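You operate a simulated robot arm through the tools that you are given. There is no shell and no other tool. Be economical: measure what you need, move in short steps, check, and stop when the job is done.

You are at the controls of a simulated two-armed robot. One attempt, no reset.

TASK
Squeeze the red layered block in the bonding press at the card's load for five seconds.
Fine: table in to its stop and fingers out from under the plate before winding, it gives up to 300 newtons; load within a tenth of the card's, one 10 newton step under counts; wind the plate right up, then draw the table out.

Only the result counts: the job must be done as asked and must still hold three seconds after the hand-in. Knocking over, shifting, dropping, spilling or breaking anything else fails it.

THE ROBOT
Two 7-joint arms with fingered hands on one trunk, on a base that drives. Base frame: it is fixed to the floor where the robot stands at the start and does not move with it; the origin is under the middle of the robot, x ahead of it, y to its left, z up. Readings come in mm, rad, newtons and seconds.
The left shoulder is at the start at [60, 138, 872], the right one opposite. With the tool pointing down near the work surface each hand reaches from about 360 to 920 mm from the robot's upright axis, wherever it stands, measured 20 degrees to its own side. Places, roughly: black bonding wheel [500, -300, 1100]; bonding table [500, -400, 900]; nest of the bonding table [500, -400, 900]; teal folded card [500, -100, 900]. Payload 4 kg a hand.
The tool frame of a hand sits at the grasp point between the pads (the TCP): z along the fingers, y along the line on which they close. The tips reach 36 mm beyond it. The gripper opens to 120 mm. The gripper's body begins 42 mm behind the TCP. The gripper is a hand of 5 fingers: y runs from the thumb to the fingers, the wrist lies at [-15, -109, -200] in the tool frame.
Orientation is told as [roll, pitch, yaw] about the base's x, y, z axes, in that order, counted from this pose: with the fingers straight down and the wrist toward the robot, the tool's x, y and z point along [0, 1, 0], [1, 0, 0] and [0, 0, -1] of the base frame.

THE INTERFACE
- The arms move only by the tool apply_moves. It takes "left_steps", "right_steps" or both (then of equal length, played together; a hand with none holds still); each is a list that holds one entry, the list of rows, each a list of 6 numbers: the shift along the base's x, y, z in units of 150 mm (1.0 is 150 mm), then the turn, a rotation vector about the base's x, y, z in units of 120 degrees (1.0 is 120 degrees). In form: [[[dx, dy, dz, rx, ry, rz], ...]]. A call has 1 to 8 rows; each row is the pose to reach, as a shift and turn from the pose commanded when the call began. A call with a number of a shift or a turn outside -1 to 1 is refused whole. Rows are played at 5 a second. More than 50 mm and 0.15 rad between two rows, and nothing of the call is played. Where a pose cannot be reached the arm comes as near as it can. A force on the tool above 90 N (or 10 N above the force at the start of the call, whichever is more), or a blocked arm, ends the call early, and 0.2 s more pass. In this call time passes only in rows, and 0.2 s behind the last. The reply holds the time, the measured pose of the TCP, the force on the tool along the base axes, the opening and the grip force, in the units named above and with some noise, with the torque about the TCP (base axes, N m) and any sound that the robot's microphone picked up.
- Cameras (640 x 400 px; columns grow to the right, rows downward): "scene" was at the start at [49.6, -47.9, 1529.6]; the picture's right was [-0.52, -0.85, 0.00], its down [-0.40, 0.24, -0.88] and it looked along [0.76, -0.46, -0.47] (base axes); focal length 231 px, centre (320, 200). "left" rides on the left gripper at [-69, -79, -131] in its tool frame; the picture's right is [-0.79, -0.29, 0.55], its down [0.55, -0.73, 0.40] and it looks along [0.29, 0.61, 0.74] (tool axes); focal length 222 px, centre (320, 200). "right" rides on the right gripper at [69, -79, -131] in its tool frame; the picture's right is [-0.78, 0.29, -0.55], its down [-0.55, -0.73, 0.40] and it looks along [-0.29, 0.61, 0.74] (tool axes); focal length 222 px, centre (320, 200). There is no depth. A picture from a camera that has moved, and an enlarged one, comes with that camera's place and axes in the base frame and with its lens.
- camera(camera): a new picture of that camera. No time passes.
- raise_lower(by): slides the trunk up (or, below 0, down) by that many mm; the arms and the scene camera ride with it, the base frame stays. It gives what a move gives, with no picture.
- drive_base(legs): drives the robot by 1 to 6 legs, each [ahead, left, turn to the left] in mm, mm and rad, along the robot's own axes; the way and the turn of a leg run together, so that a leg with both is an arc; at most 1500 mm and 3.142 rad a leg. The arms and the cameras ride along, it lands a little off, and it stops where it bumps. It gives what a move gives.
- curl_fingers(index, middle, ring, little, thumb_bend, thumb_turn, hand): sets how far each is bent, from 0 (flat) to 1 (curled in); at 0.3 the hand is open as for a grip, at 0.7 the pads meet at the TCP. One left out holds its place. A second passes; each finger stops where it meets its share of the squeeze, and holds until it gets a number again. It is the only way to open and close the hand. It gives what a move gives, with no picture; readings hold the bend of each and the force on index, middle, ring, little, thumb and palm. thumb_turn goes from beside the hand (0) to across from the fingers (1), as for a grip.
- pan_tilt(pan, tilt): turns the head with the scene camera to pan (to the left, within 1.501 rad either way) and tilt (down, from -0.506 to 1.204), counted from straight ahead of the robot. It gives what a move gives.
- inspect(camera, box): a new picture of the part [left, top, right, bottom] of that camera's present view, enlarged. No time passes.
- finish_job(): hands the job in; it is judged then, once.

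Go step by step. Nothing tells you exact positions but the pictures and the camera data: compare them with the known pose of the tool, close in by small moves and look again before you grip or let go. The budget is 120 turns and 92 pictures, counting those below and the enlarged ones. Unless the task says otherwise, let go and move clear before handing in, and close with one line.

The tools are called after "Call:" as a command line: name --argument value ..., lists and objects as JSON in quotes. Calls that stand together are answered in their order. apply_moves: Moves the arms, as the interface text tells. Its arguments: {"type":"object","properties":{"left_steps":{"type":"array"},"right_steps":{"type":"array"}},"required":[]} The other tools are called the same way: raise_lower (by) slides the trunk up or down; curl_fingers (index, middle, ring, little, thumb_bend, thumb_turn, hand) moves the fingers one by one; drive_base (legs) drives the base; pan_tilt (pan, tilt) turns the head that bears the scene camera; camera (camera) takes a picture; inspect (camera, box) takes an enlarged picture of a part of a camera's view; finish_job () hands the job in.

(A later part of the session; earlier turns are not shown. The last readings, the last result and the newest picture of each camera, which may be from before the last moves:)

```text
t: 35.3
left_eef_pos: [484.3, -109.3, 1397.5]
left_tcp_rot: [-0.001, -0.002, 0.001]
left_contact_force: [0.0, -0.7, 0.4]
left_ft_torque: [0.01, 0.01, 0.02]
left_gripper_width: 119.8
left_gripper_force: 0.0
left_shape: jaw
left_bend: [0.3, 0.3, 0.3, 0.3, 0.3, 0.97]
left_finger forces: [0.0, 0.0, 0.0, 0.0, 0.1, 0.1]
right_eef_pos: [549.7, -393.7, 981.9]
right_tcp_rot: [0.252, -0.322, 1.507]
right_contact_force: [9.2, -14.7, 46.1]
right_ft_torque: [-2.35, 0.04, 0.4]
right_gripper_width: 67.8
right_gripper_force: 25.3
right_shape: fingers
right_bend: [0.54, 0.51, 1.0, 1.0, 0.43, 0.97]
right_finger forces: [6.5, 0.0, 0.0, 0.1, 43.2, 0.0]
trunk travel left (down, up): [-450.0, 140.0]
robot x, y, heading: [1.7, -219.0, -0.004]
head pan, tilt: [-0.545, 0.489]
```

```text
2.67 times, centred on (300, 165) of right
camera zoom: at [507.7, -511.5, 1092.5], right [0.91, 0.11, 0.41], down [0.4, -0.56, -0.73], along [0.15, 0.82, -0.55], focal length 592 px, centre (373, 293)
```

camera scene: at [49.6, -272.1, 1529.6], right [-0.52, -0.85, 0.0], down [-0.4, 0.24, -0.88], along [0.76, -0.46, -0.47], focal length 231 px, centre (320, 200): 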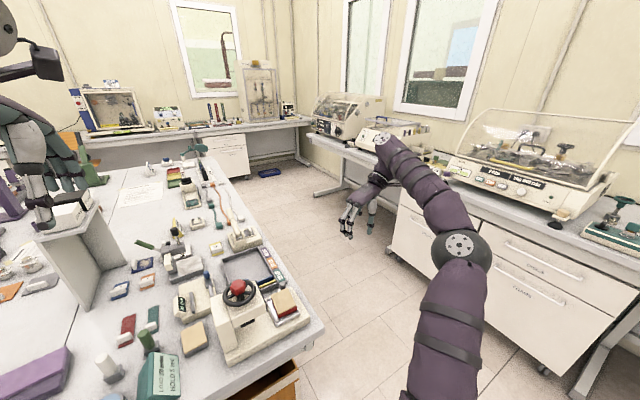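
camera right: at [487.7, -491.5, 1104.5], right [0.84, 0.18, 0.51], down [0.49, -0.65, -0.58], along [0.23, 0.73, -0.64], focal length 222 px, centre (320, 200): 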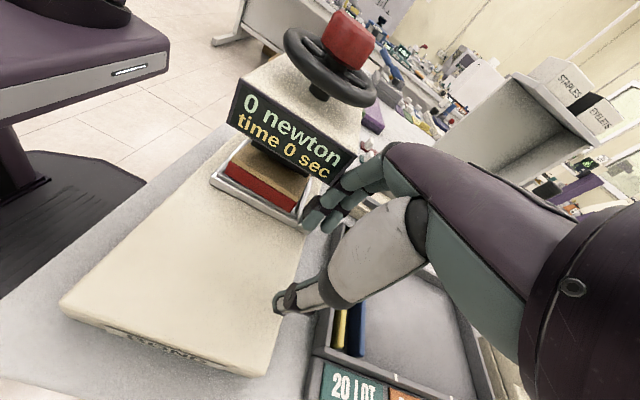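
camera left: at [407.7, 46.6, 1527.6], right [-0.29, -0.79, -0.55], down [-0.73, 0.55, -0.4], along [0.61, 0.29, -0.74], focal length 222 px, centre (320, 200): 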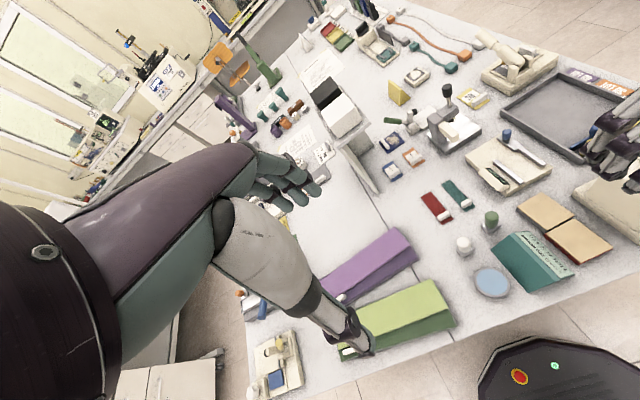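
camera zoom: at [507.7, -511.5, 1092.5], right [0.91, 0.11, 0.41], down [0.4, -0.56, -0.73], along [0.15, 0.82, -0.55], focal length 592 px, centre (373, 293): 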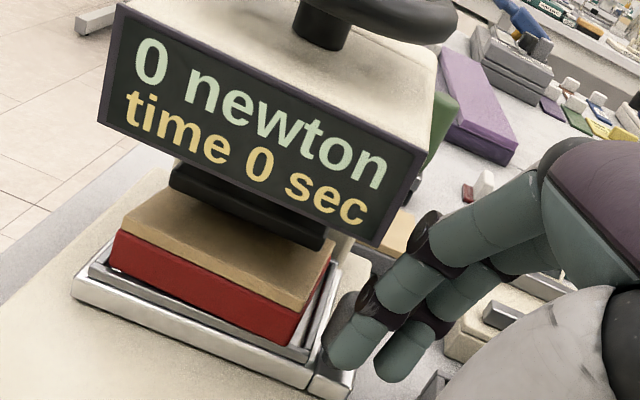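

The thumb is pressing on the press base, so I'll raise the hand at once and fold the thumb up.

Call:
apply_moves --right_steps '[[[0, -0.01, 0.07, 0, 0, 0]]]'

Call:
curl_fingers --hand "right" --thumb_bend 0.1

Call:
inspect --camera "right" --box '[210, 120, 390, 330]'

```text
t: 35.7
left_eef_pos: [487.8, -107.7, 1395.4]
left_tcp_rot: [0.0, 0.0, 0.0]
left_contact_force: [-0.9, -0.6, -0.4]
left_ft_torque: [-0.01, -0.01, -0.01]
left_gripper_width: 120.0
left_gripper_force: 0.1
left_shape: jaw
left_bend: [0.3, 0.3, 0.3, 0.3, 0.3, 0.97]
left_finger forces: [0.0, 0.0, 0.1, 0.0, 0.0, 0.0]
right_eef_pos: [548.5, -394.5, 985.3]
right_tcp_rot: [0.264, -0.321, 1.506]
right_contact_force: [0.9, -3.8, -1.5]
right_ft_torque: [-0.14, -0.04, 0.01]
right_gripper_width: 57.3
right_gripper_force: 2.2
right_shape: fingers
right_bend: [0.54, 0.51, 1.0, 1.0, 0.47, 0.97]
right_finger forces: [3.9, 0.0, 0.0, 0.1, 0.1, 0.1]
trunk travel left (down, up): [-450.0, 140.0]
robot x, y, heading: [0.1, -219.7, 0.002]
head pan, tilt: [-0.545, 0.489]
```

```text
t: 36.7
left_eef_pos: [487.3, -108.0, 1396.1]
left_tcp_rot: [0.0, -0.001, 0.002]
left_contact_force: [1.0, 0.6, -0.8]
left_ft_torque: [-0.01, -0.02, 0.0]
left_gripper_width: 119.8
left_gripper_force: 0.0
left_shape: jaw
left_bend: [0.3, 0.3, 0.3, 0.3, 0.3, 0.97]
left_finger forces: [0.0, 0.1, 0.1, 0.1, 0.0, 0.0]
right_eef_pos: [551.3, -394.8, 987.4]
right_tcp_rot: [0.263, -0.321, 1.509]
right_contact_force: [0.3, -2.4, -0.3]
right_ft_torque: [-0.06, 0.02, 0.04]
right_gripper_width: 98.7
right_gripper_force: 1.7
right_shape: fingers
right_bend: [0.53, 0.51, 1.0, 1.0, 0.1, 0.97]
right_finger forces: [2.6, 0.0, 0.1, 0.0, 0.0, 0.1]
trunk travel left (down, up): [-450.0, 140.0]
robot x, y, heading: [2.5, -222.9, -0.002]
head pan, tilt: [-0.545, 0.489]
```

```text
1.90 times, centred on (300, 225) of right
camera zoom: at [509.0, -511.8, 1099.6], right [0.91, 0.12, 0.4], down [0.39, -0.56, -0.73], along [0.14, 0.82, -0.55], focal length 423 px, centre (358, 152)
```

zoom: 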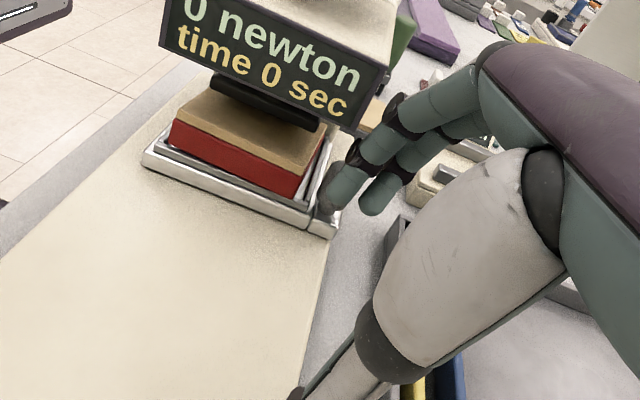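

Call:
apply_moves --right_steps '[[[0, 0.03, 0, 0, 0, 0], [0, 0.06, 0, 0, 0, 0]]]'

Call:
inspect --camera "right" --box '[210, 120, 390, 330]'

Call:
inspect --camera "scene" --box '[230, 245, 330, 345]'

```text
t: 37.3
left_eef_pos: [487.4, -109.6, 1397.4]
left_tcp_rot: [0.0, -0.001, 0.0]
left_contact_force: [-1.0, 0.2, 0.0]
left_ft_torque: [0.02, -0.01, -0.03]
left_gripper_width: 119.8
left_gripper_force: 0.0
left_shape: jaw
left_bend: [0.3, 0.3, 0.3, 0.3, 0.3, 0.97]
left_finger forces: [0.1, 0.0, 0.1, 0.0, 0.1, 0.0]
right_eef_pos: [550.7, -387.5, 988.6]
right_tcp_rot: [0.26, -0.323, 1.506]
right_contact_force: [2.9, -11.7, 12.0]
right_ft_torque: [0.28, 0.07, -0.01]
right_gripper_width: 91.3
right_gripper_force: 8.4
right_shape: fingers
right_bend: [0.57, 0.51, 1.0, 1.0, 0.1, 0.97]
right_finger forces: [16.5, 0.0, 0.0, 0.0, 0.0, 0.0]
trunk travel left (down, up): [-450.0, 140.0]
robot x, y, heading: [-2.3, -223.0, -0.0]
head pan, tilt: [-0.545, 0.489]
```

```text
1.90 times, centred on (300, 225) of right
camera zoom: at [509.3, -505.0, 1099.2], right [0.91, 0.11, 0.4], down [0.39, -0.56, -0.73], along [0.14, 0.82, -0.55], focal length 423 px, centre (358, 152)
```

zoom: 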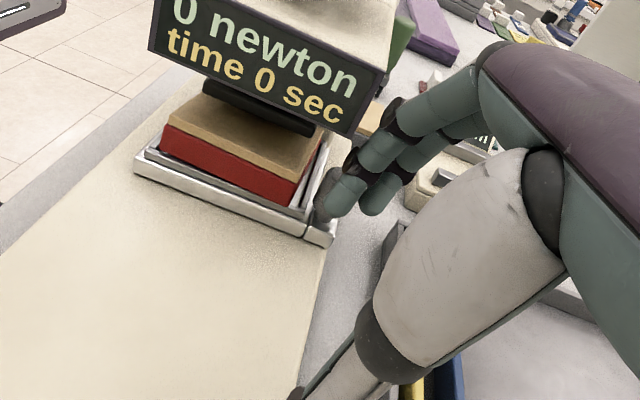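

```text
4.00 times, centred on (280, 295) of scene
camera zoom: at [49.0, -272.2, 1529.8], right [-0.52, -0.85, 0.0], down [-0.4, 0.24, -0.88], along [0.76, -0.46, -0.47], focal length 923 px, centre (480, -180)
```

zoom: 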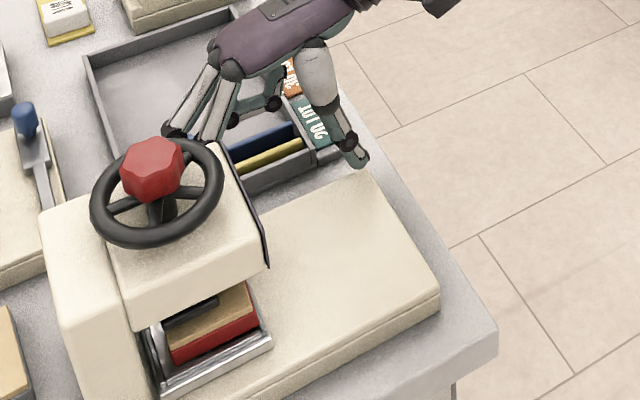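

The table hasn't moved under 16 N of push, so it is on its stop. I'll back off, rise, and straighten the hand above the wheel.

Call:
apply_moves --right_steps '[[[0.03, -0.15, 0, 0, 0, 0], [0.05, -0.3, 0.05, 0, 0, 0], [0.05, -0.4, 0.3, 0, 0, 0], [0.05, -0.4, 0.6, -0.05, -0.04, 0.002], [0.05, -0.4, 0.9, -0.1, -0.085, 0.005], [0.05, -0.4, 1.0, -0.158, -0.131, 0.0076]]]'

Call:
curl_fingers --hand "right" --index 0.36 --middle 0.36 --thumb_bend 0.36

```text
refused: row 6 steps farther than a row can; nothing moved
```

```text
t: 38.3
left_eef_pos: [487.4, -108.9, 1396.6]
left_tcp_rot: [0.0, -0.001, 0.001]
left_contact_force: [0.5, 0.1, -0.3]
left_ft_torque: [-0.01, -0.02, 0.01]
left_gripper_width: 119.9
left_gripper_force: 0.2
left_shape: jaw
left_bend: [0.3, 0.3, 0.3, 0.3, 0.3, 0.97]
left_finger forces: [0.1, 0.0, 0.1, 0.1, 0.0, 0.1]
right_eef_pos: [552.0, -386.9, 987.4]
right_tcp_rot: [0.262, -0.324, 1.508]
right_contact_force: [-1.2, -10.5, -2.4]
right_ft_torque: [-0.32, -0.01, 0.19]
right_gripper_width: 66.0
right_gripper_force: 4.5
right_shape: fingers
right_bend: [0.58, 0.36, 1.0, 1.0, 0.36, 0.97]
right_finger forces: [10.4, 0.0, 0.0, 0.0, 0.0, 0.0]
trunk travel left (down, up): [-450.0, 140.0]
robot x, y, heading: [-3.0, -222.6, 0.003]
head pan, tilt: [-0.545, 0.489]
```

Call:
apply_moves --right_steps '[[[0.03, -0.15, 0, 0, 0, 0], [0.05, -0.3, 0.05, 0, 0, 0], [0.05, -0.4, 0.3, 0, 0, 0], [0.05, -0.4, 0.55, -0.05, -0.04, 0.002], [0.05, -0.4, 0.8, -0.1, -0.08, 0.005], [0.05, -0.4, 1.0, -0.14, -0.115, 0.007], [0.05, -0.4, 1.0, -0.158, -0.131, 0.0076]]]'

Call:
inspect --camera "scene" --box '[220, 255, 320, 345]'

Call:
camera --camera "right"

```text
t: 39.9
left_eef_pos: [487.8, -108.3, 1396.1]
left_tcp_rot: [0.001, -0.001, 0.0]
left_contact_force: [-0.4, 0.0, -0.5]
left_ft_torque: [0.02, 0.01, -0.01]
left_gripper_width: 119.5
left_gripper_force: 0.0
left_shape: jaw
left_bend: [0.3, 0.3, 0.3, 0.3, 0.3, 0.97]
left_finger forces: [0.0, 0.0, 0.0, 0.0, 0.0, 0.0]
right_eef_pos: [558.5, -444.1, 1137.1]
right_tcp_rot: [-0.026, 0.003, 1.57]
right_contact_force: [-0.5, -0.3, -0.7]
right_ft_torque: [0.02, 0.01, 0.01]
right_gripper_width: 102.0
right_gripper_force: 0.0
right_shape: fingers
right_bend: [0.36, 0.36, 1.0, 1.0, 0.36, 0.97]
right_finger forces: [0.0, 0.0, 0.0, 0.0, 0.1, 0.0]
trunk travel left (down, up): [-450.0, 140.0]
robot x, y, heading: [-2.1, -223.2, 0.001]
head pan, tilt: [-0.545, 0.489]
```

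```text
4.44 times, centred on (270, 300) of scene
camera zoom: at [49.7, -270.9, 1529.6], right [-0.52, -0.85, 0.0], down [-0.4, 0.24, -0.88], along [0.76, -0.46, -0.47], focal length 1026 px, centre (542, -244)
```

zoom: 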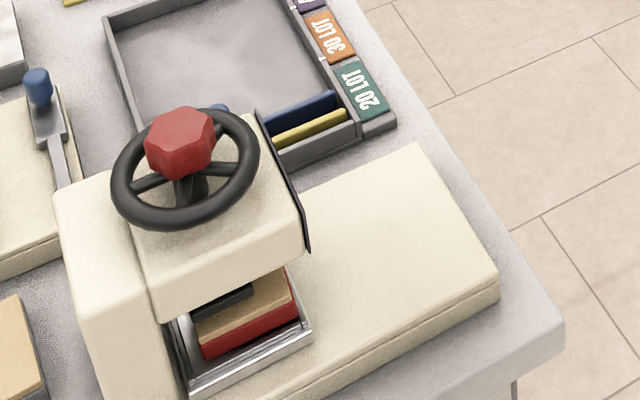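

```text
23 pictures are left
camera right: at [484.7, -521.8, 1266.3], right [0.77, 0.29, 0.57], down [0.56, -0.74, -0.38], along [0.31, 0.61, -0.73], focal length 222 px, centre (320, 200)
```

right: 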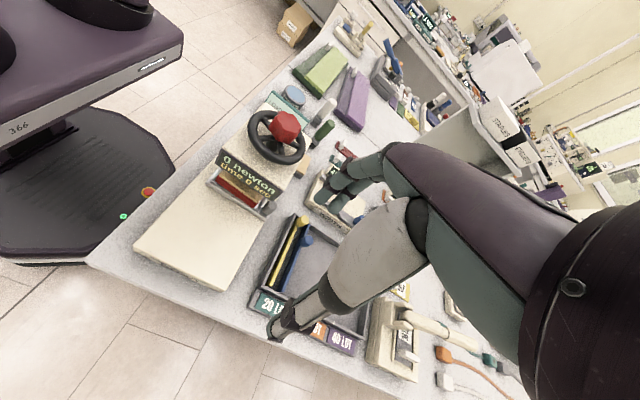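

The wheel rim is centred at about (486, -307, 1060), with the red hub top near 1088. I'll move the open hand above the hub.

Call:
apply_moves --right_steps '[[[0, 0, 0.25, 0, 0.0124, 0], [-0.12, 0.23, 0.25, 0, 0.0124, 0], [-0.24, 0.46, 0.25, 0, 0.0124, 0], [-0.36, 0.69, 0.25, 0, 0.0124, 0], [-0.483, 0.914, 0.25, 0, 0.0124, 0]]]'

Call:
camera --camera "right"

Call:
inspect --camera "scene" --box '[200, 200, 330, 330]'

```text
t: 41.1
left_eef_pos: [486.8, -108.0, 1396.1]
left_tcp_rot: [-0.002, 0.0, 0.0]
left_contact_force: [0.4, 0.8, 0.0]
left_ft_torque: [-0.01, 0.0, -0.01]
left_gripper_width: 119.4
left_gripper_force: 0.1
left_shape: jaw
left_bend: [0.3, 0.3, 0.3, 0.3, 0.3, 0.97]
left_finger forces: [0.0, 0.0, 0.0, 0.0, 0.0, 0.1]
right_eef_pos: [487.5, -306.9, 1175.7]
right_tcp_rot: [0.0, 0.003, 1.568]
right_contact_force: [-0.5, 0.6, -0.3]
right_ft_torque: [-0.04, 0.01, -0.01]
right_gripper_width: 102.0
right_gripper_force: 0.1
right_shape: fingers
right_bend: [0.36, 0.36, 1.0, 1.0, 0.36, 0.97]
right_finger forces: [0.0, 0.1, 0.1, 0.0, 0.1, 0.0]
trunk travel left (down, up): [-450.0, 140.0]
robot x, y, heading: [2.7, -222.0, -0.002]
head pan, tilt: [-0.545, 0.489]
```

```text
22 pictures are left
camera right: at [416.6, -385.3, 1306.0], right [0.79, 0.29, 0.55], down [0.55, -0.74, -0.4], along [0.29, 0.61, -0.74], focal length 222 px, centre (320, 200)
```

right: 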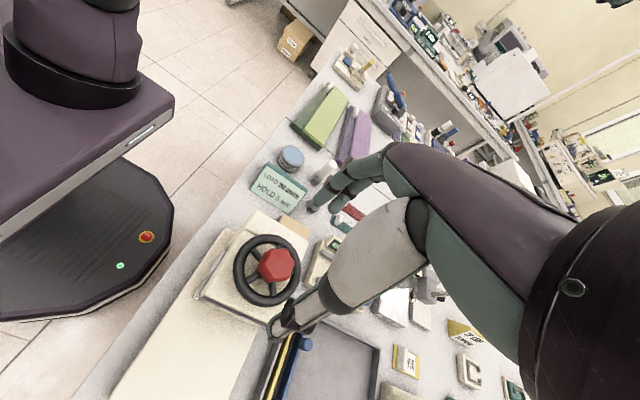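

```text
3.08 times, centred on (265, 265) of scene
camera zoom: at [49.2, -270.3, 1529.6], right [-0.52, -0.85, 0.0], down [-0.4, 0.24, -0.88], along [0.76, -0.46, -0.47], focal length 710 px, centre (489, 0)
```

zoom: 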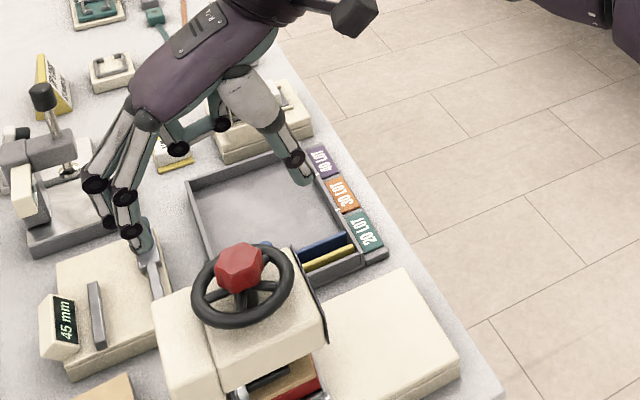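

The display faces right and only a camera further right can read it. I'll drive another 250 mm to the right so the head camera sees it while I wind.

Call:
drive_base --legs '[[0, -250, 0]]'

Call:
pan_tilt --pan 0.35 --tilt 0.75

Call:
camera --camera "scene"

```text
t: 42.9
left_eef_pos: [487.0, -352.4, 1397.2]
left_tcp_rot: [0.001, 0.0, -0.002]
left_contact_force: [-0.4, -0.3, 0.9]
left_ft_torque: [0.04, 0.01, 0.01]
left_gripper_width: 119.8
left_gripper_force: 0.1
left_shape: jaw
left_bend: [0.3, 0.3, 0.3, 0.3, 0.3, 0.97]
left_finger forces: [0.0, 0.0, 0.0, 0.0, 0.1, 0.1]
right_eef_pos: [486.9, -552.9, 1176.2]
right_tcp_rot: [-0.001, 0.0, 1.57]
right_contact_force: [0.6, -0.2, 0.5]
right_ft_torque: [0.01, 0.01, 0.0]
right_gripper_width: 102.4
right_gripper_force: 0.0
right_shape: fingers
right_bend: [0.36, 0.36, 1.0, 1.0, 0.36, 0.97]
right_finger forces: [0.1, 0.0, 0.0, 0.0, 0.1, 0.0]
trunk travel left (down, up): [-450.0, 140.0]
robot x, y, heading: [-1.1, -467.8, -0.001]
head pan, tilt: [-0.545, 0.489]
```

```text
t: 44.1
left_eef_pos: [486.6, -351.7, 1396.0]
left_tcp_rot: [0.001, 0.001, 0.001]
left_contact_force: [-0.3, -0.1, -0.1]
left_ft_torque: [-0.01, 0.0, -0.01]
left_gripper_width: 119.9
left_gripper_force: 0.0
left_shape: jaw
left_bend: [0.3, 0.3, 0.3, 0.3, 0.3, 0.97]
left_finger forces: [0.0, 0.1, 0.0, 0.1, 0.0, 0.0]
right_eef_pos: [486.2, -552.1, 1176.0]
right_tcp_rot: [-0.001, 0.001, 1.571]
right_contact_force: [0.1, 0.1, 0.4]
right_ft_torque: [0.02, 0.0, -0.03]
right_gripper_width: 102.2
right_gripper_force: 0.0
right_shape: fingers
right_bend: [0.36, 0.36, 1.0, 1.0, 0.36, 0.97]
right_finger forces: [0.1, 0.1, 0.0, 0.0, 0.0, 0.1]
trunk travel left (down, up): [-450.0, 140.0]
robot x, y, heading: [-0.5, -470.6, 0.004]
head pan, tilt: [0.351, 0.75]
```

```text
20 pictures are left
camera scene: at [49.5, -439.0, 1506.7], right [0.34, -0.94, 0.0], down [-0.64, -0.23, -0.73], along [0.69, 0.25, -0.68], focal length 231 px, centre (320, 200)
```

scene: 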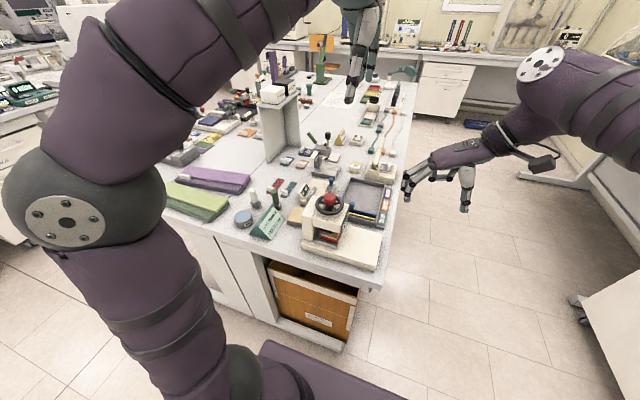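

The head can't read the display from here. A better split is to wind with the left hand, which is right in front of the wheel, while the right hand's camera watches the display. I'll set both up.

Call:
apply_moves --left_steps '[[[0, 0.07, -0.25, 0, 0, 0], [0, 0.14, -0.5, 0, 0, 0], [-0.005, 0.21, -0.75, 0, 0, 0], [-0.007, 0.29, -1.0, 0, 0, 0]]]' --right_steps '[[[0.1, 0.02, 0, 0, 0, 0], [0.2, 0.04, 0, 0, 0, 0], [0.3, 0.06, 0, 0, 0, 0], [0.4, 0.08, 0, 0, 0, 0]]]'

Call:
curl_fingers --hand "left" --index 0.44 --middle 0.44 --ring 1.0 --little 1.0 --thumb_bend 0.44

Call:
camera --camera "right"

Call:
camera --camera "scene"

```text
t: 45.1
left_eef_pos: [486.0, -309.3, 1245.8]
left_tcp_rot: [-0.001, 0.0, 0.001]
left_contact_force: [0.1, 0.2, -0.6]
left_ft_torque: [0.03, 0.01, 0.02]
left_gripper_width: 119.7
left_gripper_force: 0.0
left_shape: jaw
left_bend: [0.3, 0.3, 0.3, 0.3, 0.3, 0.97]
left_finger forces: [0.0, 0.1, 0.0, 0.1, 0.1, 0.0]
right_eef_pos: [548.5, -539.7, 1175.6]
right_tcp_rot: [0.001, 0.002, 1.57]
right_contact_force: [-0.4, 0.1, -0.3]
right_ft_torque: [0.01, 0.07, 0.02]
right_gripper_width: 101.8
right_gripper_force: 0.0
right_shape: fingers
right_bend: [0.36, 0.36, 1.0, 1.0, 0.36, 0.97]
right_finger forces: [0.0, 0.0, 0.0, 0.0, 0.0, 0.0]
trunk travel left (down, up): [-450.0, 140.0]
robot x, y, heading: [-1.7, -466.4, -0.001]
head pan, tilt: [0.351, 0.75]
```

```text
t: 46.1
left_eef_pos: [486.2, -309.7, 1246.7]
left_tcp_rot: [-0.001, 0.0, -0.001]
left_contact_force: [0.1, 0.6, 0.4]
left_ft_torque: [-0.04, -0.01, -0.01]
left_gripper_width: 78.6
left_gripper_force: 0.0
left_shape: fingers
left_bend: [0.44, 0.44, 1.0, 1.0, 0.44, 0.97]
left_finger forces: [0.0, 0.0, 0.0, 0.1, 0.0, 0.1]
right_eef_pos: [547.6, -538.9, 1175.7]
right_tcp_rot: [0.0, 0.001, 1.57]
right_contact_force: [0.3, -0.3, 0.3]
right_ft_torque: [0.03, -0.01, 0.0]
right_gripper_width: 102.2
right_gripper_force: 0.1
right_shape: fingers
right_bend: [0.36, 0.36, 1.0, 1.0, 0.36, 0.97]
right_finger forces: [0.0, 0.0, 0.0, 0.1, 0.0, 0.0]
trunk travel left (down, up): [-450.0, 140.0]
robot x, y, heading: [-0.2, -467.4, 0.004]
head pan, tilt: [0.351, 0.75]
```

```text
19 pictures are left
camera right: at [477.2, -617.6, 1306.1], right [0.79, 0.29, 0.55], down [0.55, -0.74, -0.4], along [0.29, 0.61, -0.74], focal length 222 px, centre (320, 200)
```

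right: 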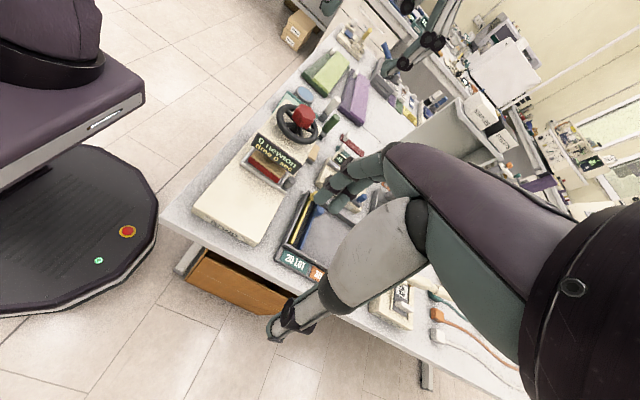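

```text
18 pictures are left
camera scene: at [49.4, -438.9, 1506.6], right [0.34, -0.94, 0.0], down [-0.64, -0.23, -0.73], along [0.69, 0.25, -0.68], focal length 231 px, centre (320, 200)
```

scene: 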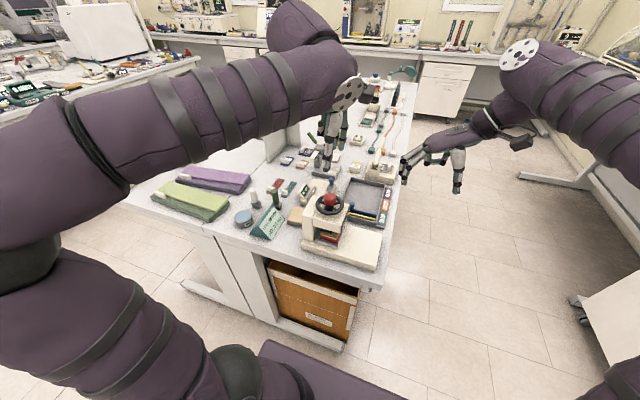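

The right camera sees the display. Lowering the left hand over the hub.

Call:
apply_moves --left_steps '[[[-0.005, 0.01, -0.2, 0, 0, 0], [-0.008, 0.012, -0.4, 0, 0, 0], [-0.008, 0.012, -0.6, 0, 0, 0], [-0.008, 0.012, -0.8, 0, 0, 0], [-0.008, 0.012, -0.92, 0, 0, 0]]]'

Call:
inspect --camera "right" --box '[235, 70, 345, 190]'

```text
t: 47.3
left_eef_pos: [485.1, -306.9, 1109.2]
left_tcp_rot: [-0.002, 0.0, 0.0]
left_contact_force: [-0.3, 0.4, 0.3]
left_ft_torque: [-0.01, -0.01, 0.0]
left_gripper_width: 78.4
left_gripper_force: 0.0
left_shape: fingers
left_bend: [0.44, 0.44, 1.0, 1.0, 0.44, 0.97]
left_finger forces: [0.0, 0.0, 0.1, 0.0, 0.1, 0.0]
right_eef_pos: [547.5, -539.5, 1176.2]
right_tcp_rot: [-0.001, 0.0, 1.571]
right_contact_force: [0.2, 0.3, -0.6]
right_ft_torque: [-0.01, -0.01, 0.01]
right_gripper_width: 102.1
right_gripper_force: 0.2
right_shape: fingers
right_bend: [0.36, 0.36, 1.0, 1.0, 0.36, 0.97]
right_finger forces: [0.0, 0.1, 0.1, 0.0, 0.0, 0.1]
trunk travel left (down, up): [-450.0, 140.0]
robot x, y, heading: [-2.6, -468.2, 0.002]
head pan, tilt: [0.351, 0.75]
```

```text
3.33 times, centred on (290, 130) of right
camera zoom: at [477.4, -617.6, 1306.1], right [0.79, 0.29, 0.55], down [0.55, -0.74, -0.4], along [0.29, 0.61, -0.74], focal length 740 px, centre (420, 433)
```

zoom: 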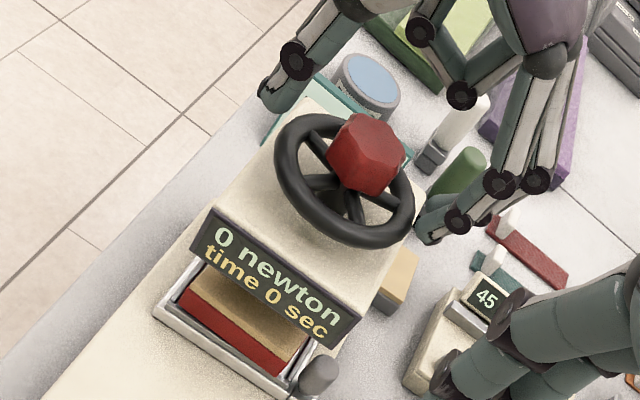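

The hand straddles the hub nicely. Closing on it.

Call:
curl_fingers --hand "left" --index 0.7 --middle 0.7 --thumb_bend 0.7

Call:
apply_moves --left_steps '[[[0, 0, 0, 0, 0, -0.06], [0, 0, 0, 0, 0, -0.12], [0, 0, 0, 0, 0, -0.18], [0, 0, 0, 0, 0, -0.24]]]'

Call:
inspect --camera "right" --box '[235, 70, 345, 190]'

```text
t: 48.3
left_eef_pos: [486.9, -306.3, 1108.8]
left_tcp_rot: [-0.003, -0.002, -0.004]
left_contact_force: [11.4, -0.1, 7.8]
left_ft_torque: [0.11, -0.86, -0.12]
left_gripper_width: 27.4
left_gripper_force: 14.9
left_shape: fingers
left_bend: [0.62, 0.51, 1.0, 1.0, 0.64, 0.97]
left_finger forces: [9.7, 13.6, 0.0, 0.0, 7.7, 0.1]
right_eef_pos: [548.3, -540.1, 1175.2]
right_tcp_rot: [-0.002, 0.003, 1.571]
right_contact_force: [-0.8, 0.9, 0.2]
right_ft_torque: [-0.01, 0.0, -0.02]
right_gripper_width: 101.8
right_gripper_force: 0.0
right_shape: fingers
right_bend: [0.36, 0.36, 1.0, 1.0, 0.36, 0.97]
right_finger forces: [0.1, 0.0, 0.0, 0.0, 0.0, 0.0]
trunk travel left (down, up): [-450.0, 140.0]
robot x, y, heading: [-0.3, -465.4, -0.003]
head pan, tilt: [0.351, 0.75]
```

```text
t: 49.3
left_eef_pos: [485.7, -306.7, 1108.6]
left_tcp_rot: [-0.001, -0.002, -0.505]
left_contact_force: [11.9, -0.4, 9.5]
left_ft_torque: [-0.16, -0.81, 0.04]
left_gripper_width: 26.9
left_gripper_force: 15.4
left_shape: fingers
left_bend: [0.62, 0.51, 1.0, 1.0, 0.65, 0.97]
left_finger forces: [8.5, 14.0, 0.0, 0.0, 7.7, 0.0]
right_eef_pos: [546.9, -538.7, 1176.2]
right_tcp_rot: [0.0, 0.001, 1.57]
right_contact_force: [0.7, -0.1, 0.5]
right_ft_torque: [0.02, 0.02, 0.02]
right_gripper_width: 101.7
right_gripper_force: 0.1
right_shape: fingers
right_bend: [0.36, 0.36, 1.0, 1.0, 0.36, 0.97]
right_finger forces: [0.0, 0.1, 0.0, 0.1, 0.0, 0.0]
trunk travel left (down, up): [-450.0, 140.0]
robot x, y, heading: [-0.8, -467.3, -0.0]
head pan, tilt: [0.351, 0.75]
```

```text
3.33 times, centred on (290, 130) of right
camera zoom: at [477.9, -617.8, 1305.8], right [0.79, 0.29, 0.55], down [0.55, -0.74, -0.4], along [0.29, 0.61, -0.74], focal length 740 px, centre (420, 433)
```

zoom: 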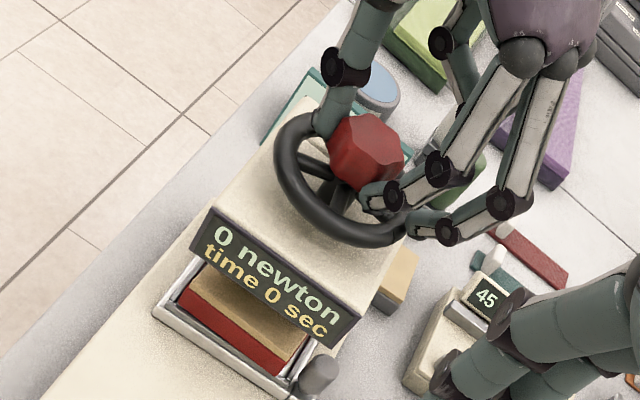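

Not sure the wheel turned with the hand. I'll continue the stroke and compare spokes and plate.

Call:
apply_moves --left_steps '[[[0, 0, 0, 0, 0, -0.07], [0, 0, 0, 0, 0, -0.14], [0, 0, 0, 0, 0, -0.21], [0, 0, 0, 0, 0, -0.28], [0, 0, 0, 0, 0, -0.35], [0, 0, 0, 0, 0, -0.42]]]'

Call:
inspect --camera "right" --box '[245, 80, 325, 180]'

```text
t: 50.7
left_eef_pos: [484.6, -307.9, 1108.8]
left_tcp_rot: [-0.001, -0.001, -1.384]
left_contact_force: [8.5, -5.9, 11.9]
left_ft_torque: [-0.55, -0.49, 0.04]
left_gripper_width: 26.5
left_gripper_force: 15.3
left_shape: fingers
left_bend: [0.63, 0.51, 1.0, 1.0, 0.64, 0.98]
left_finger forces: [6.7, 14.0, 0.0, 0.0, 9.1, 0.1]
right_eef_pos: [547.3, -540.2, 1175.9]
right_tcp_rot: [-0.001, 0.001, 1.571]
right_contact_force: [0.1, -1.2, -0.3]
right_ft_torque: [0.01, 0.01, 0.01]
right_gripper_width: 101.9
right_gripper_force: 0.1
right_shape: fingers
right_bend: [0.36, 0.36, 1.0, 1.0, 0.36, 0.97]
right_finger forces: [0.0, 0.0, 0.1, 0.1, 0.1, 0.0]
trunk travel left (down, up): [-450.0, 140.0]
robot x, y, heading: [0.4, -468.6, 0.001]
head pan, tilt: [0.351, 0.75]
```

```text
4.00 times, centred on (285, 130) of right
camera zoom: at [477.6, -618.5, 1305.9], right [0.79, 0.29, 0.55], down [0.55, -0.74, -0.4], along [0.29, 0.61, -0.74], focal length 888 px, centre (460, 480)
```

zoom: 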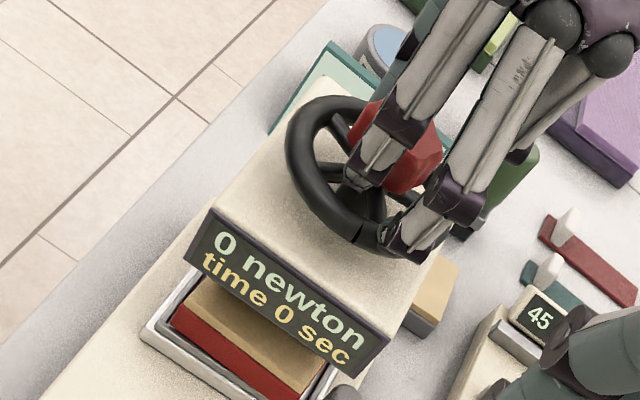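

The stroke ran smoothly without resistance. I'll open, swing back to +45°, regrip and make a full stroke of about 125° to see the effect.

Call:
curl_fingers --hand "left" --index 0.42 --middle 0.42 --thumb_bend 0.42

Call:
apply_moves --left_steps '[[[0, 0, 0, 0, 0, 0.065], [0, 0, 0, 0, 0, 0.13], [0, 0, 0, 0, 0, 0.195], [0, 0, 0, 0, 0, 0.26], [0, 0, 0, 0, 0, 0.325], [0, 0, 0, 0, 0, 0.39], [0, 0, 0, 0, 0, 0.455], [0, 0, 0, 0, 0, 0.52]]]'

Call:
apply_moves --left_steps '[[[0, 0, 0, 0, 0, 0.065], [0, 0, 0, 0, 0, 0.13], [0, 0, 0, 0, 0, 0.195], [0, 0, 0, 0, 0, 0.26], [0, 0, 0, 0, 0, 0.325], [0, 0, 0, 0, 0, 0.39], [0, 0, 0, 0, 0, 0.455], [0, 0, 0, 0, 0, 0.52]]]'

Call:
curl_fingers --hand "left" --index 0.7 --middle 0.7 --thumb_bend 0.7

Call:
inspect --camera "right" --box '[245, 80, 325, 180]'

```text
t: 51.7
left_eef_pos: [484.8, -306.5, 1107.5]
left_tcp_rot: [-0.001, -0.001, -1.382]
left_contact_force: [-0.7, 0.9, -0.6]
left_ft_torque: [0.0, 0.03, 0.01]
left_gripper_width: 83.6
left_gripper_force: 0.0
left_shape: fingers
left_bend: [0.42, 0.42, 1.0, 1.0, 0.42, 0.97]
left_finger forces: [0.0, 0.0, 0.0, 0.0, 0.0, 0.0]
right_eef_pos: [546.9, -539.5, 1176.1]
right_tcp_rot: [-0.003, 0.0, 1.57]
right_contact_force: [0.6, -0.3, 0.6]
right_ft_torque: [0.0, -0.01, 0.03]
right_gripper_width: 101.9
right_gripper_force: 0.0
right_shape: fingers
right_bend: [0.36, 0.36, 1.0, 1.0, 0.36, 0.97]
right_finger forces: [0.0, 0.0, 0.0, 0.0, 0.1, 0.0]
trunk travel left (down, up): [-450.0, 140.0]
robot x, y, heading: [1.2, -465.9, 0.0]
head pan, tilt: [0.351, 0.75]
```

```text
t: 53.5
left_eef_pos: [484.2, -306.1, 1109.3]
left_tcp_rot: [-0.001, -0.001, -0.295]
left_contact_force: [-0.5, 0.4, 0.4]
left_ft_torque: [0.0, -0.04, -0.01]
left_gripper_width: 83.6
left_gripper_force: 0.0
left_shape: fingers
left_bend: [0.42, 0.42, 1.0, 1.0, 0.42, 0.97]
left_finger forces: [0.1, 0.0, 0.0, 0.1, 0.1, 0.1]
right_eef_pos: [546.8, -539.8, 1176.6]
right_tcp_rot: [0.001, 0.002, 1.569]
right_contact_force: [0.3, -0.4, 0.4]
right_ft_torque: [-0.01, 0.0, 0.02]
right_gripper_width: 102.0
right_gripper_force: 0.1
right_shape: fingers
right_bend: [0.36, 0.36, 1.0, 1.0, 0.36, 0.97]
right_finger forces: [0.0, 0.0, 0.1, 0.1, 0.0, 0.1]
trunk travel left (down, up): [-450.0, 140.0]
robot x, y, heading: [3.3, -469.1, -0.002]
head pan, tilt: [0.351, 0.75]
```

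```text
t: 55.3
left_eef_pos: [485.1, -305.8, 1108.5]
left_tcp_rot: [-0.001, -0.001, 0.796]
left_contact_force: [0.5, 0.5, -0.7]
left_ft_torque: [-0.02, -0.01, -0.04]
left_gripper_width: 83.5
left_gripper_force: 0.1
left_shape: fingers
left_bend: [0.42, 0.42, 1.0, 1.0, 0.42, 0.97]
left_finger forces: [0.0, 0.1, 0.1, 0.0, 0.1, 0.0]
right_eef_pos: [547.8, -540.1, 1176.2]
right_tcp_rot: [-0.001, 0.001, 1.57]
right_contact_force: [-0.1, -1.2, -0.3]
right_ft_torque: [-0.01, -0.03, 0.01]
right_gripper_width: 101.7
right_gripper_force: 0.0
right_shape: fingers
right_bend: [0.36, 0.36, 1.0, 1.0, 0.36, 0.97]
right_finger forces: [0.0, 0.1, 0.1, 0.0, 0.0, 0.1]
trunk travel left (down, up): [-450.0, 140.0]
robot x, y, heading: [-0.3, -468.1, 0.006]
head pan, tilt: [0.351, 0.75]
```

```text
t: 56.3
left_eef_pos: [484.8, -305.5, 1109.7]
left_tcp_rot: [-0.001, 0.0, 0.795]
left_contact_force: [6.8, 10.5, 11.0]
left_ft_torque: [0.66, -0.43, 0.01]
left_gripper_width: 28.2
left_gripper_force: 15.5
left_shape: fingers
left_bend: [0.62, 0.51, 1.0, 1.0, 0.64, 0.97]
left_finger forces: [10.7, 11.9, 0.0, 0.0, 8.5, 0.0]
right_eef_pos: [547.3, -538.1, 1176.2]
right_tcp_rot: [-0.001, 0.001, 1.573]
right_contact_force: [-0.4, -0.1, -1.1]
right_ft_torque: [0.03, 0.01, 0.01]
right_gripper_width: 102.0
right_gripper_force: 0.0
right_shape: fingers
right_bend: [0.36, 0.36, 1.0, 1.0, 0.36, 0.97]
right_finger forces: [0.0, 0.1, 0.0, 0.0, 0.0, 0.1]
trunk travel left (down, up): [-450.0, 140.0]
robot x, y, heading: [1.1, -466.6, 0.004]
head pan, tilt: [0.351, 0.75]
```

```text
4.00 times, centred on (285, 130) of right
camera zoom: at [477.5, -616.6, 1306.2], right [0.79, 0.29, 0.55], down [0.55, -0.74, -0.4], along [0.29, 0.61, -0.74], focal length 888 px, centre (460, 480)
```

zoom: 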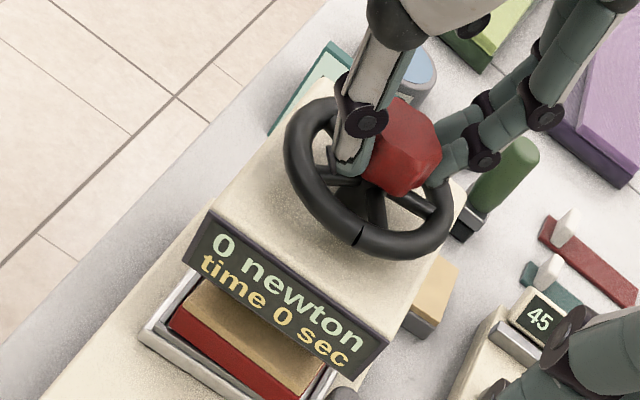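

Call:
apply_moves --left_steps '[[[0, 0, 0, 0, 0, -0.065], [0, 0, 0, 0, 0, -0.13], [0, 0, 0, 0, 0, -0.195], [0, 0, 0, 0, 0, -0.26]]]'

Call:
inspect --camera "right" --box '[245, 80, 325, 180]'

```text
t: 57.3
left_eef_pos: [484.1, -306.2, 1108.9]
left_tcp_rot: [-0.002, -0.003, 0.248]
left_contact_force: [12.0, 10.1, 14.0]
left_ft_torque: [0.58, -0.9, 0.09]
left_gripper_width: 28.2
left_gripper_force: 16.5
left_shape: fingers
left_bend: [0.61, 0.51, 1.0, 1.0, 0.65, 0.97]
left_finger forces: [10.0, 15.3, 0.0, 0.1, 6.5, 0.0]
right_eef_pos: [547.5, -538.1, 1175.9]
right_tcp_rot: [0.0, 0.001, 1.57]
right_contact_force: [-0.5, 0.1, 0.7]
right_ft_torque: [0.02, -0.01, 0.01]
right_gripper_width: 102.0
right_gripper_force: 0.0
right_shape: fingers
right_bend: [0.36, 0.36, 1.0, 1.0, 0.36, 0.97]
right_finger forces: [0.0, 0.0, 0.1, 0.0, 0.0, 0.0]
trunk travel left (down, up): [-450.0, 140.0]
robot x, y, heading: [1.8, -466.0, 0.003]
head pan, tilt: [0.351, 0.75]
```

```text
4.00 times, centred on (285, 130) of right
camera zoom: at [477.9, -616.8, 1306.0], right [0.79, 0.29, 0.55], down [0.55, -0.74, -0.4], along [0.29, 0.61, -0.74], focal length 888 px, centre (460, 480)
```

zoom: 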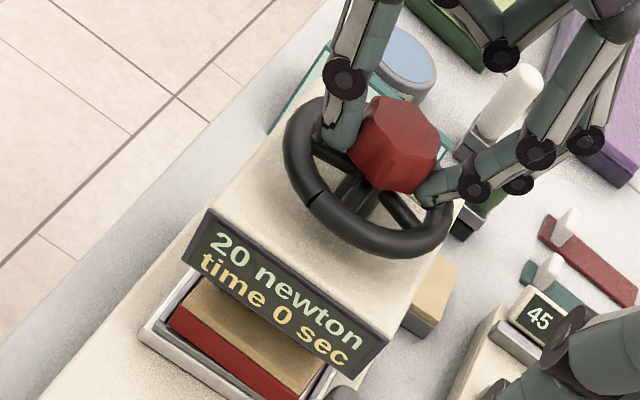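

The wheel turns with the hand (the mark on the rim moved) and the display shows 20 newton. Continue 31° more to learn the rate.

Call:
apply_moves --left_steps '[[[0, 0, 0, 0, 0, -0.065], [0, 0, 0, 0, 0, -0.13], [0, 0, 0, 0, 0, -0.195], [0, 0, 0, 0, 0, -0.26]]]'

Call:
inspect --camera "right" --box '[245, 80, 325, 180]'

```text
t: 58.3
left_eef_pos: [486.2, -305.9, 1108.4]
left_tcp_rot: [0.001, -0.004, -0.296]
left_contact_force: [11.3, 3.9, 12.2]
left_ft_torque: [0.12, -0.89, 0.06]
left_gripper_width: 27.3
left_gripper_force: 15.0
left_shape: fingers
left_bend: [0.62, 0.51, 1.0, 1.0, 0.65, 0.98]
left_finger forces: [8.4, 14.5, 0.0, 0.0, 7.7, 0.0]
right_eef_pos: [547.9, -539.8, 1175.9]
right_tcp_rot: [0.0, 0.002, 1.571]
right_contact_force: [-0.7, -0.1, 0.1]
right_ft_torque: [0.03, 0.0, -0.01]
right_gripper_width: 101.8
right_gripper_force: 0.1
right_shape: fingers
right_bend: [0.36, 0.36, 1.0, 1.0, 0.36, 0.97]
right_finger forces: [0.0, 0.0, 0.0, 0.1, 0.0, 0.1]
trunk travel left (down, up): [-450.0, 140.0]
robot x, y, heading: [-1.7, -464.9, -0.003]
head pan, tilt: [0.351, 0.75]
```

```text
4.00 times, centred on (285, 130) of right
camera zoom: at [477.8, -617.4, 1305.9], right [0.79, 0.29, 0.55], down [0.55, -0.74, -0.4], along [0.29, 0.61, -0.74], focal length 888 px, centre (460, 480)
```

zoom: 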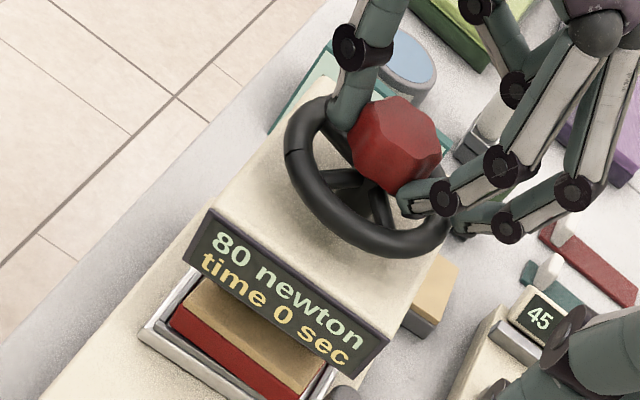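

The rate is about 1.9 N per degree, so 250 N needs about 88° more. I'll do 67° now and the rest after checking.

Call:
apply_moves --left_steps '[[[0, 0, 0, 0, 0, -0.07], [0, 0, 0, 0, 0, -0.14], [0, 0, 0, 0, 0, -0.21], [0, 0, 0, 0, 0, -0.28], [0, 0, 0, 0, 0, -0.35], [0, 0, 0, 0, 0, -0.42], [0, 0, 0, 0, 0, -0.49], [0, 0, 0, 0, 0, -0.56]]]'

Call:
inspect --camera "right" --box '[245, 80, 325, 180]'

```text
t: 60.1
left_eef_pos: [485.2, -308.1, 1108.1]
left_tcp_rot: [0.001, -0.003, -1.47]
left_contact_force: [7.8, -5.9, 7.5]
left_ft_torque: [-0.53, -0.4, 0.07]
left_gripper_width: 26.9
left_gripper_force: 13.9
left_shape: fingers
left_bend: [0.63, 0.51, 1.0, 1.0, 0.64, 0.98]
left_finger forces: [7.0, 12.8, 0.0, 0.0, 8.1, 0.0]
right_eef_pos: [548.7, -539.2, 1176.2]
right_tcp_rot: [0.0, 0.002, 1.572]
right_contact_force: [1.7, 0.3, -0.8]
right_ft_torque: [0.0, -0.02, -0.04]
right_gripper_width: 101.8
right_gripper_force: 0.0
right_shape: fingers
right_bend: [0.36, 0.36, 1.0, 1.0, 0.36, 0.97]
right_finger forces: [0.0, 0.1, 0.0, 0.1, 0.0, 0.0]
trunk travel left (down, up): [-450.0, 140.0]
robot x, y, heading: [-1.2, -463.1, -0.0]
head pan, tilt: [0.351, 0.75]
```

```text
4.00 times, centred on (285, 130) of right
camera zoom: at [477.8, -618.6, 1305.7], right [0.79, 0.29, 0.55], down [0.55, -0.74, -0.4], along [0.29, 0.61, -0.74], focal length 888 px, centre (460, 480)
```

zoom: 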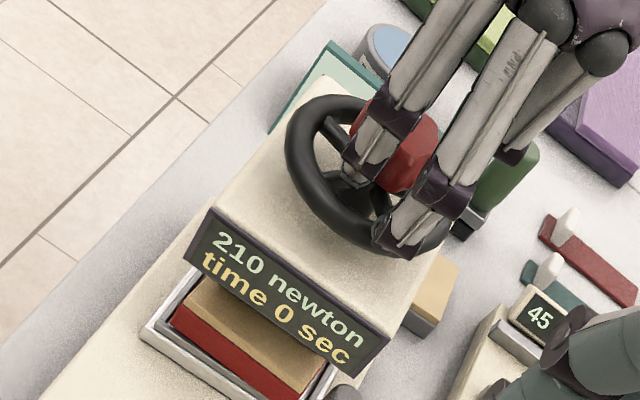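

210 newton. Adding 21.5° for 250.

Call:
apply_moves --left_steps '[[[0, 0, 0, 0, 0, -0.06], [0, 0, 0, 0, 0, -0.12], [0, 0, 0, 0, 0, -0.179]]]'

Call:
inspect --camera "right" --box '[245, 80, 325, 180]'

```text
t: 60.9
left_eef_pos: [484.4, -307.8, 1108.2]
left_tcp_rot: [-0.002, 0.0, -1.842]
left_contact_force: [5.4, -8.1, 8.8]
left_ft_torque: [-0.57, -0.21, 0.04]
left_gripper_width: 26.4
left_gripper_force: 14.4
left_shape: fingers
left_bend: [0.63, 0.51, 1.0, 1.0, 0.64, 0.98]
left_finger forces: [6.6, 13.6, 0.0, 0.1, 8.7, 0.0]
right_eef_pos: [547.6, -539.7, 1175.8]
right_tcp_rot: [-0.001, 0.0, 1.571]
right_contact_force: [-0.2, -1.2, 0.0]
right_ft_torque: [-0.03, -0.03, 0.04]
right_gripper_width: 102.0
right_gripper_force: 0.0
right_shape: fingers
right_bend: [0.36, 0.36, 1.0, 1.0, 0.36, 0.97]
right_finger forces: [0.0, 0.0, 0.0, 0.1, 0.0, 0.1]
trunk travel left (down, up): [-450.0, 140.0]
robot x, y, heading: [0.5, -464.2, -0.001]
head pan, tilt: [0.351, 0.75]
```

```text
4.00 times, centred on (285, 130) of right
camera zoom: at [477.5, -618.6, 1305.9], right [0.79, 0.29, 0.55], down [0.55, -0.74, -0.4], along [0.29, 0.61, -0.74], focal length 888 px, centre (460, 480)
```

zoom: 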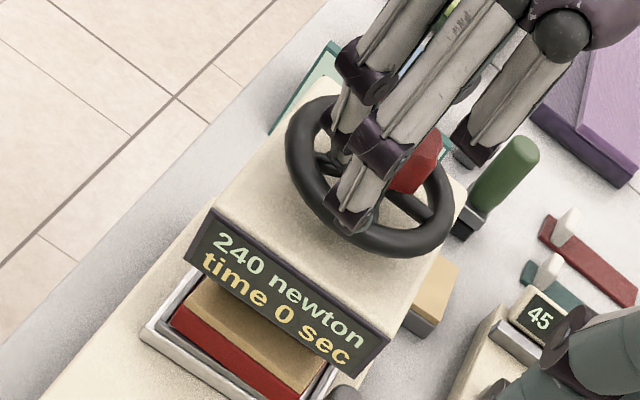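

240 newton, which is within tolerance. Holding still for about five seconds.

Call:
apply_moves --left_steps '[[[0, 0, 0, 0, 0, 0], [0, 0, 0, 0, 0, 0], [0, 0, 0, 0, 0, 0], [0, 0, 0, 0, 0, 0], [0, 0, 0, 0, 0, 0], [0, 0, 0, 0, 0, 0], [0, 0, 0, 0, 0, 0], [0, 0, 0, 0, 0, 0]]]'

Call:
apply_moves --left_steps '[[[0, 0, 0, 0, 0, 0], [0, 0, 0, 0, 0, 0], [0, 0, 0, 0, 0, 0], [0, 0, 0, 0, 0, 0], [0, 0, 0, 0, 0, 0], [0, 0, 0, 0, 0, 0], [0, 0, 0, 0, 0, 0], [0, 0, 0, 0, 0, 0]]]'

Call:
apply_moves --left_steps '[[[0, 0, 0, 0, 0, 0], [0, 0, 0, 0, 0, 0], [0, 0, 0, 0, 0, 0], [0, 0, 0, 0, 0, 0], [0, 0, 0, 0, 0, 0], [0, 0, 0, 0, 0, 0], [0, 0, 0, 0, 0, 0]]]'

Call:
inspect --camera "right" --box '[245, 80, 325, 180]'

```text
t: 62.7
left_eef_pos: [485.3, -308.3, 1109.3]
left_tcp_rot: [-0.001, 0.0, -1.842]
left_contact_force: [2.4, -7.8, 7.2]
left_ft_torque: [-0.61, -0.12, 0.0]
left_gripper_width: 26.6
left_gripper_force: 14.8
left_shape: fingers
left_bend: [0.63, 0.51, 1.0, 1.0, 0.64, 0.98]
left_finger forces: [7.1, 13.3, 0.0, 0.1, 8.3, 0.0]
right_eef_pos: [546.3, -539.5, 1175.3]
right_tcp_rot: [-0.001, 0.0, 1.572]
right_contact_force: [0.1, -0.6, 0.0]
right_ft_torque: [0.03, -0.02, 0.01]
right_gripper_width: 102.0
right_gripper_force: 0.0
right_shape: fingers
right_bend: [0.36, 0.36, 1.0, 1.0, 0.36, 0.97]
right_finger forces: [0.1, 0.1, 0.1, 0.0, 0.0, 0.0]
trunk travel left (down, up): [-450.0, 140.0]
robot x, y, heading: [1.5, -468.5, -0.0]
head pan, tilt: [0.351, 0.75]
```

```text
t: 64.5
left_eef_pos: [485.5, -306.9, 1109.1]
left_tcp_rot: [0.001, 0.001, -1.841]
left_contact_force: [2.9, -8.8, 5.3]
left_ft_torque: [-0.59, -0.12, 0.01]
left_gripper_width: 26.8
left_gripper_force: 15.0
left_shape: fingers
left_bend: [0.63, 0.51, 1.0, 1.0, 0.64, 0.98]
left_finger forces: [7.0, 13.2, 0.0, 0.0, 8.4, 0.1]
right_eef_pos: [547.8, -539.7, 1175.3]
right_tcp_rot: [0.0, 0.0, 1.571]
right_contact_force: [0.2, 0.7, -0.1]
right_ft_torque: [0.02, 0.02, -0.03]
right_gripper_width: 102.1
right_gripper_force: 0.0
right_shape: fingers
right_bend: [0.36, 0.36, 1.0, 1.0, 0.36, 0.97]
right_finger forces: [0.1, 0.1, 0.0, 0.0, 0.0, 0.0]
trunk travel left (down, up): [-450.0, 140.0]
robot x, y, heading: [-1.8, -466.4, 0.003]
head pan, tilt: [0.351, 0.75]
```

```text
t: 66.1
left_eef_pos: [484.9, -308.6, 1109.0]
left_tcp_rot: [0.001, -0.001, -1.841]
left_contact_force: [2.9, -7.8, 5.7]
left_ft_torque: [-0.6, -0.12, 0.0]
left_gripper_width: 26.7
left_gripper_force: 14.3
left_shape: fingers
left_bend: [0.63, 0.51, 1.0, 1.0, 0.64, 0.98]
left_finger forces: [7.1, 13.2, 0.0, 0.0, 8.3, 0.0]
right_eef_pos: [547.7, -541.2, 1175.7]
right_tcp_rot: [0.0, 0.002, 1.57]
right_contact_force: [-0.4, -0.3, 0.4]
right_ft_torque: [0.03, -0.01, 0.01]
right_gripper_width: 101.7
right_gripper_force: 0.0
right_shape: fingers
right_bend: [0.36, 0.36, 1.0, 1.0, 0.36, 0.97]
right_finger forces: [0.0, 0.0, 0.0, 0.0, 0.1, 0.1]
trunk travel left (down, up): [-450.0, 140.0]
robot x, y, heading: [0.7, -469.5, -0.001]
head pan, tilt: [0.351, 0.75]
```

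```text
4.00 times, centred on (285, 130) of right
camera zoom: at [477.3, -618.6, 1305.9], right [0.79, 0.29, 0.55], down [0.55, -0.74, -0.4], along [0.29, 0.61, -0.74], focal length 888 px, centre (460, 480)
```

zoom: 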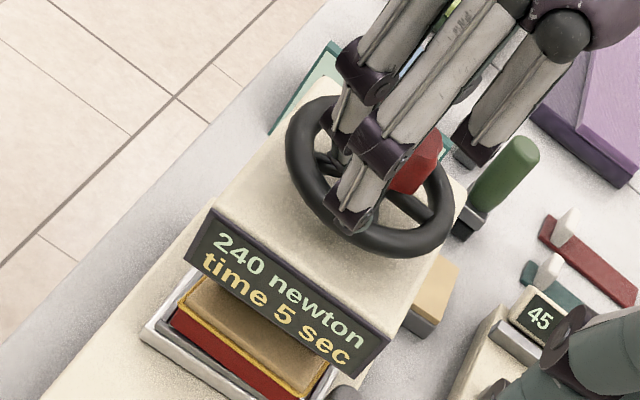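

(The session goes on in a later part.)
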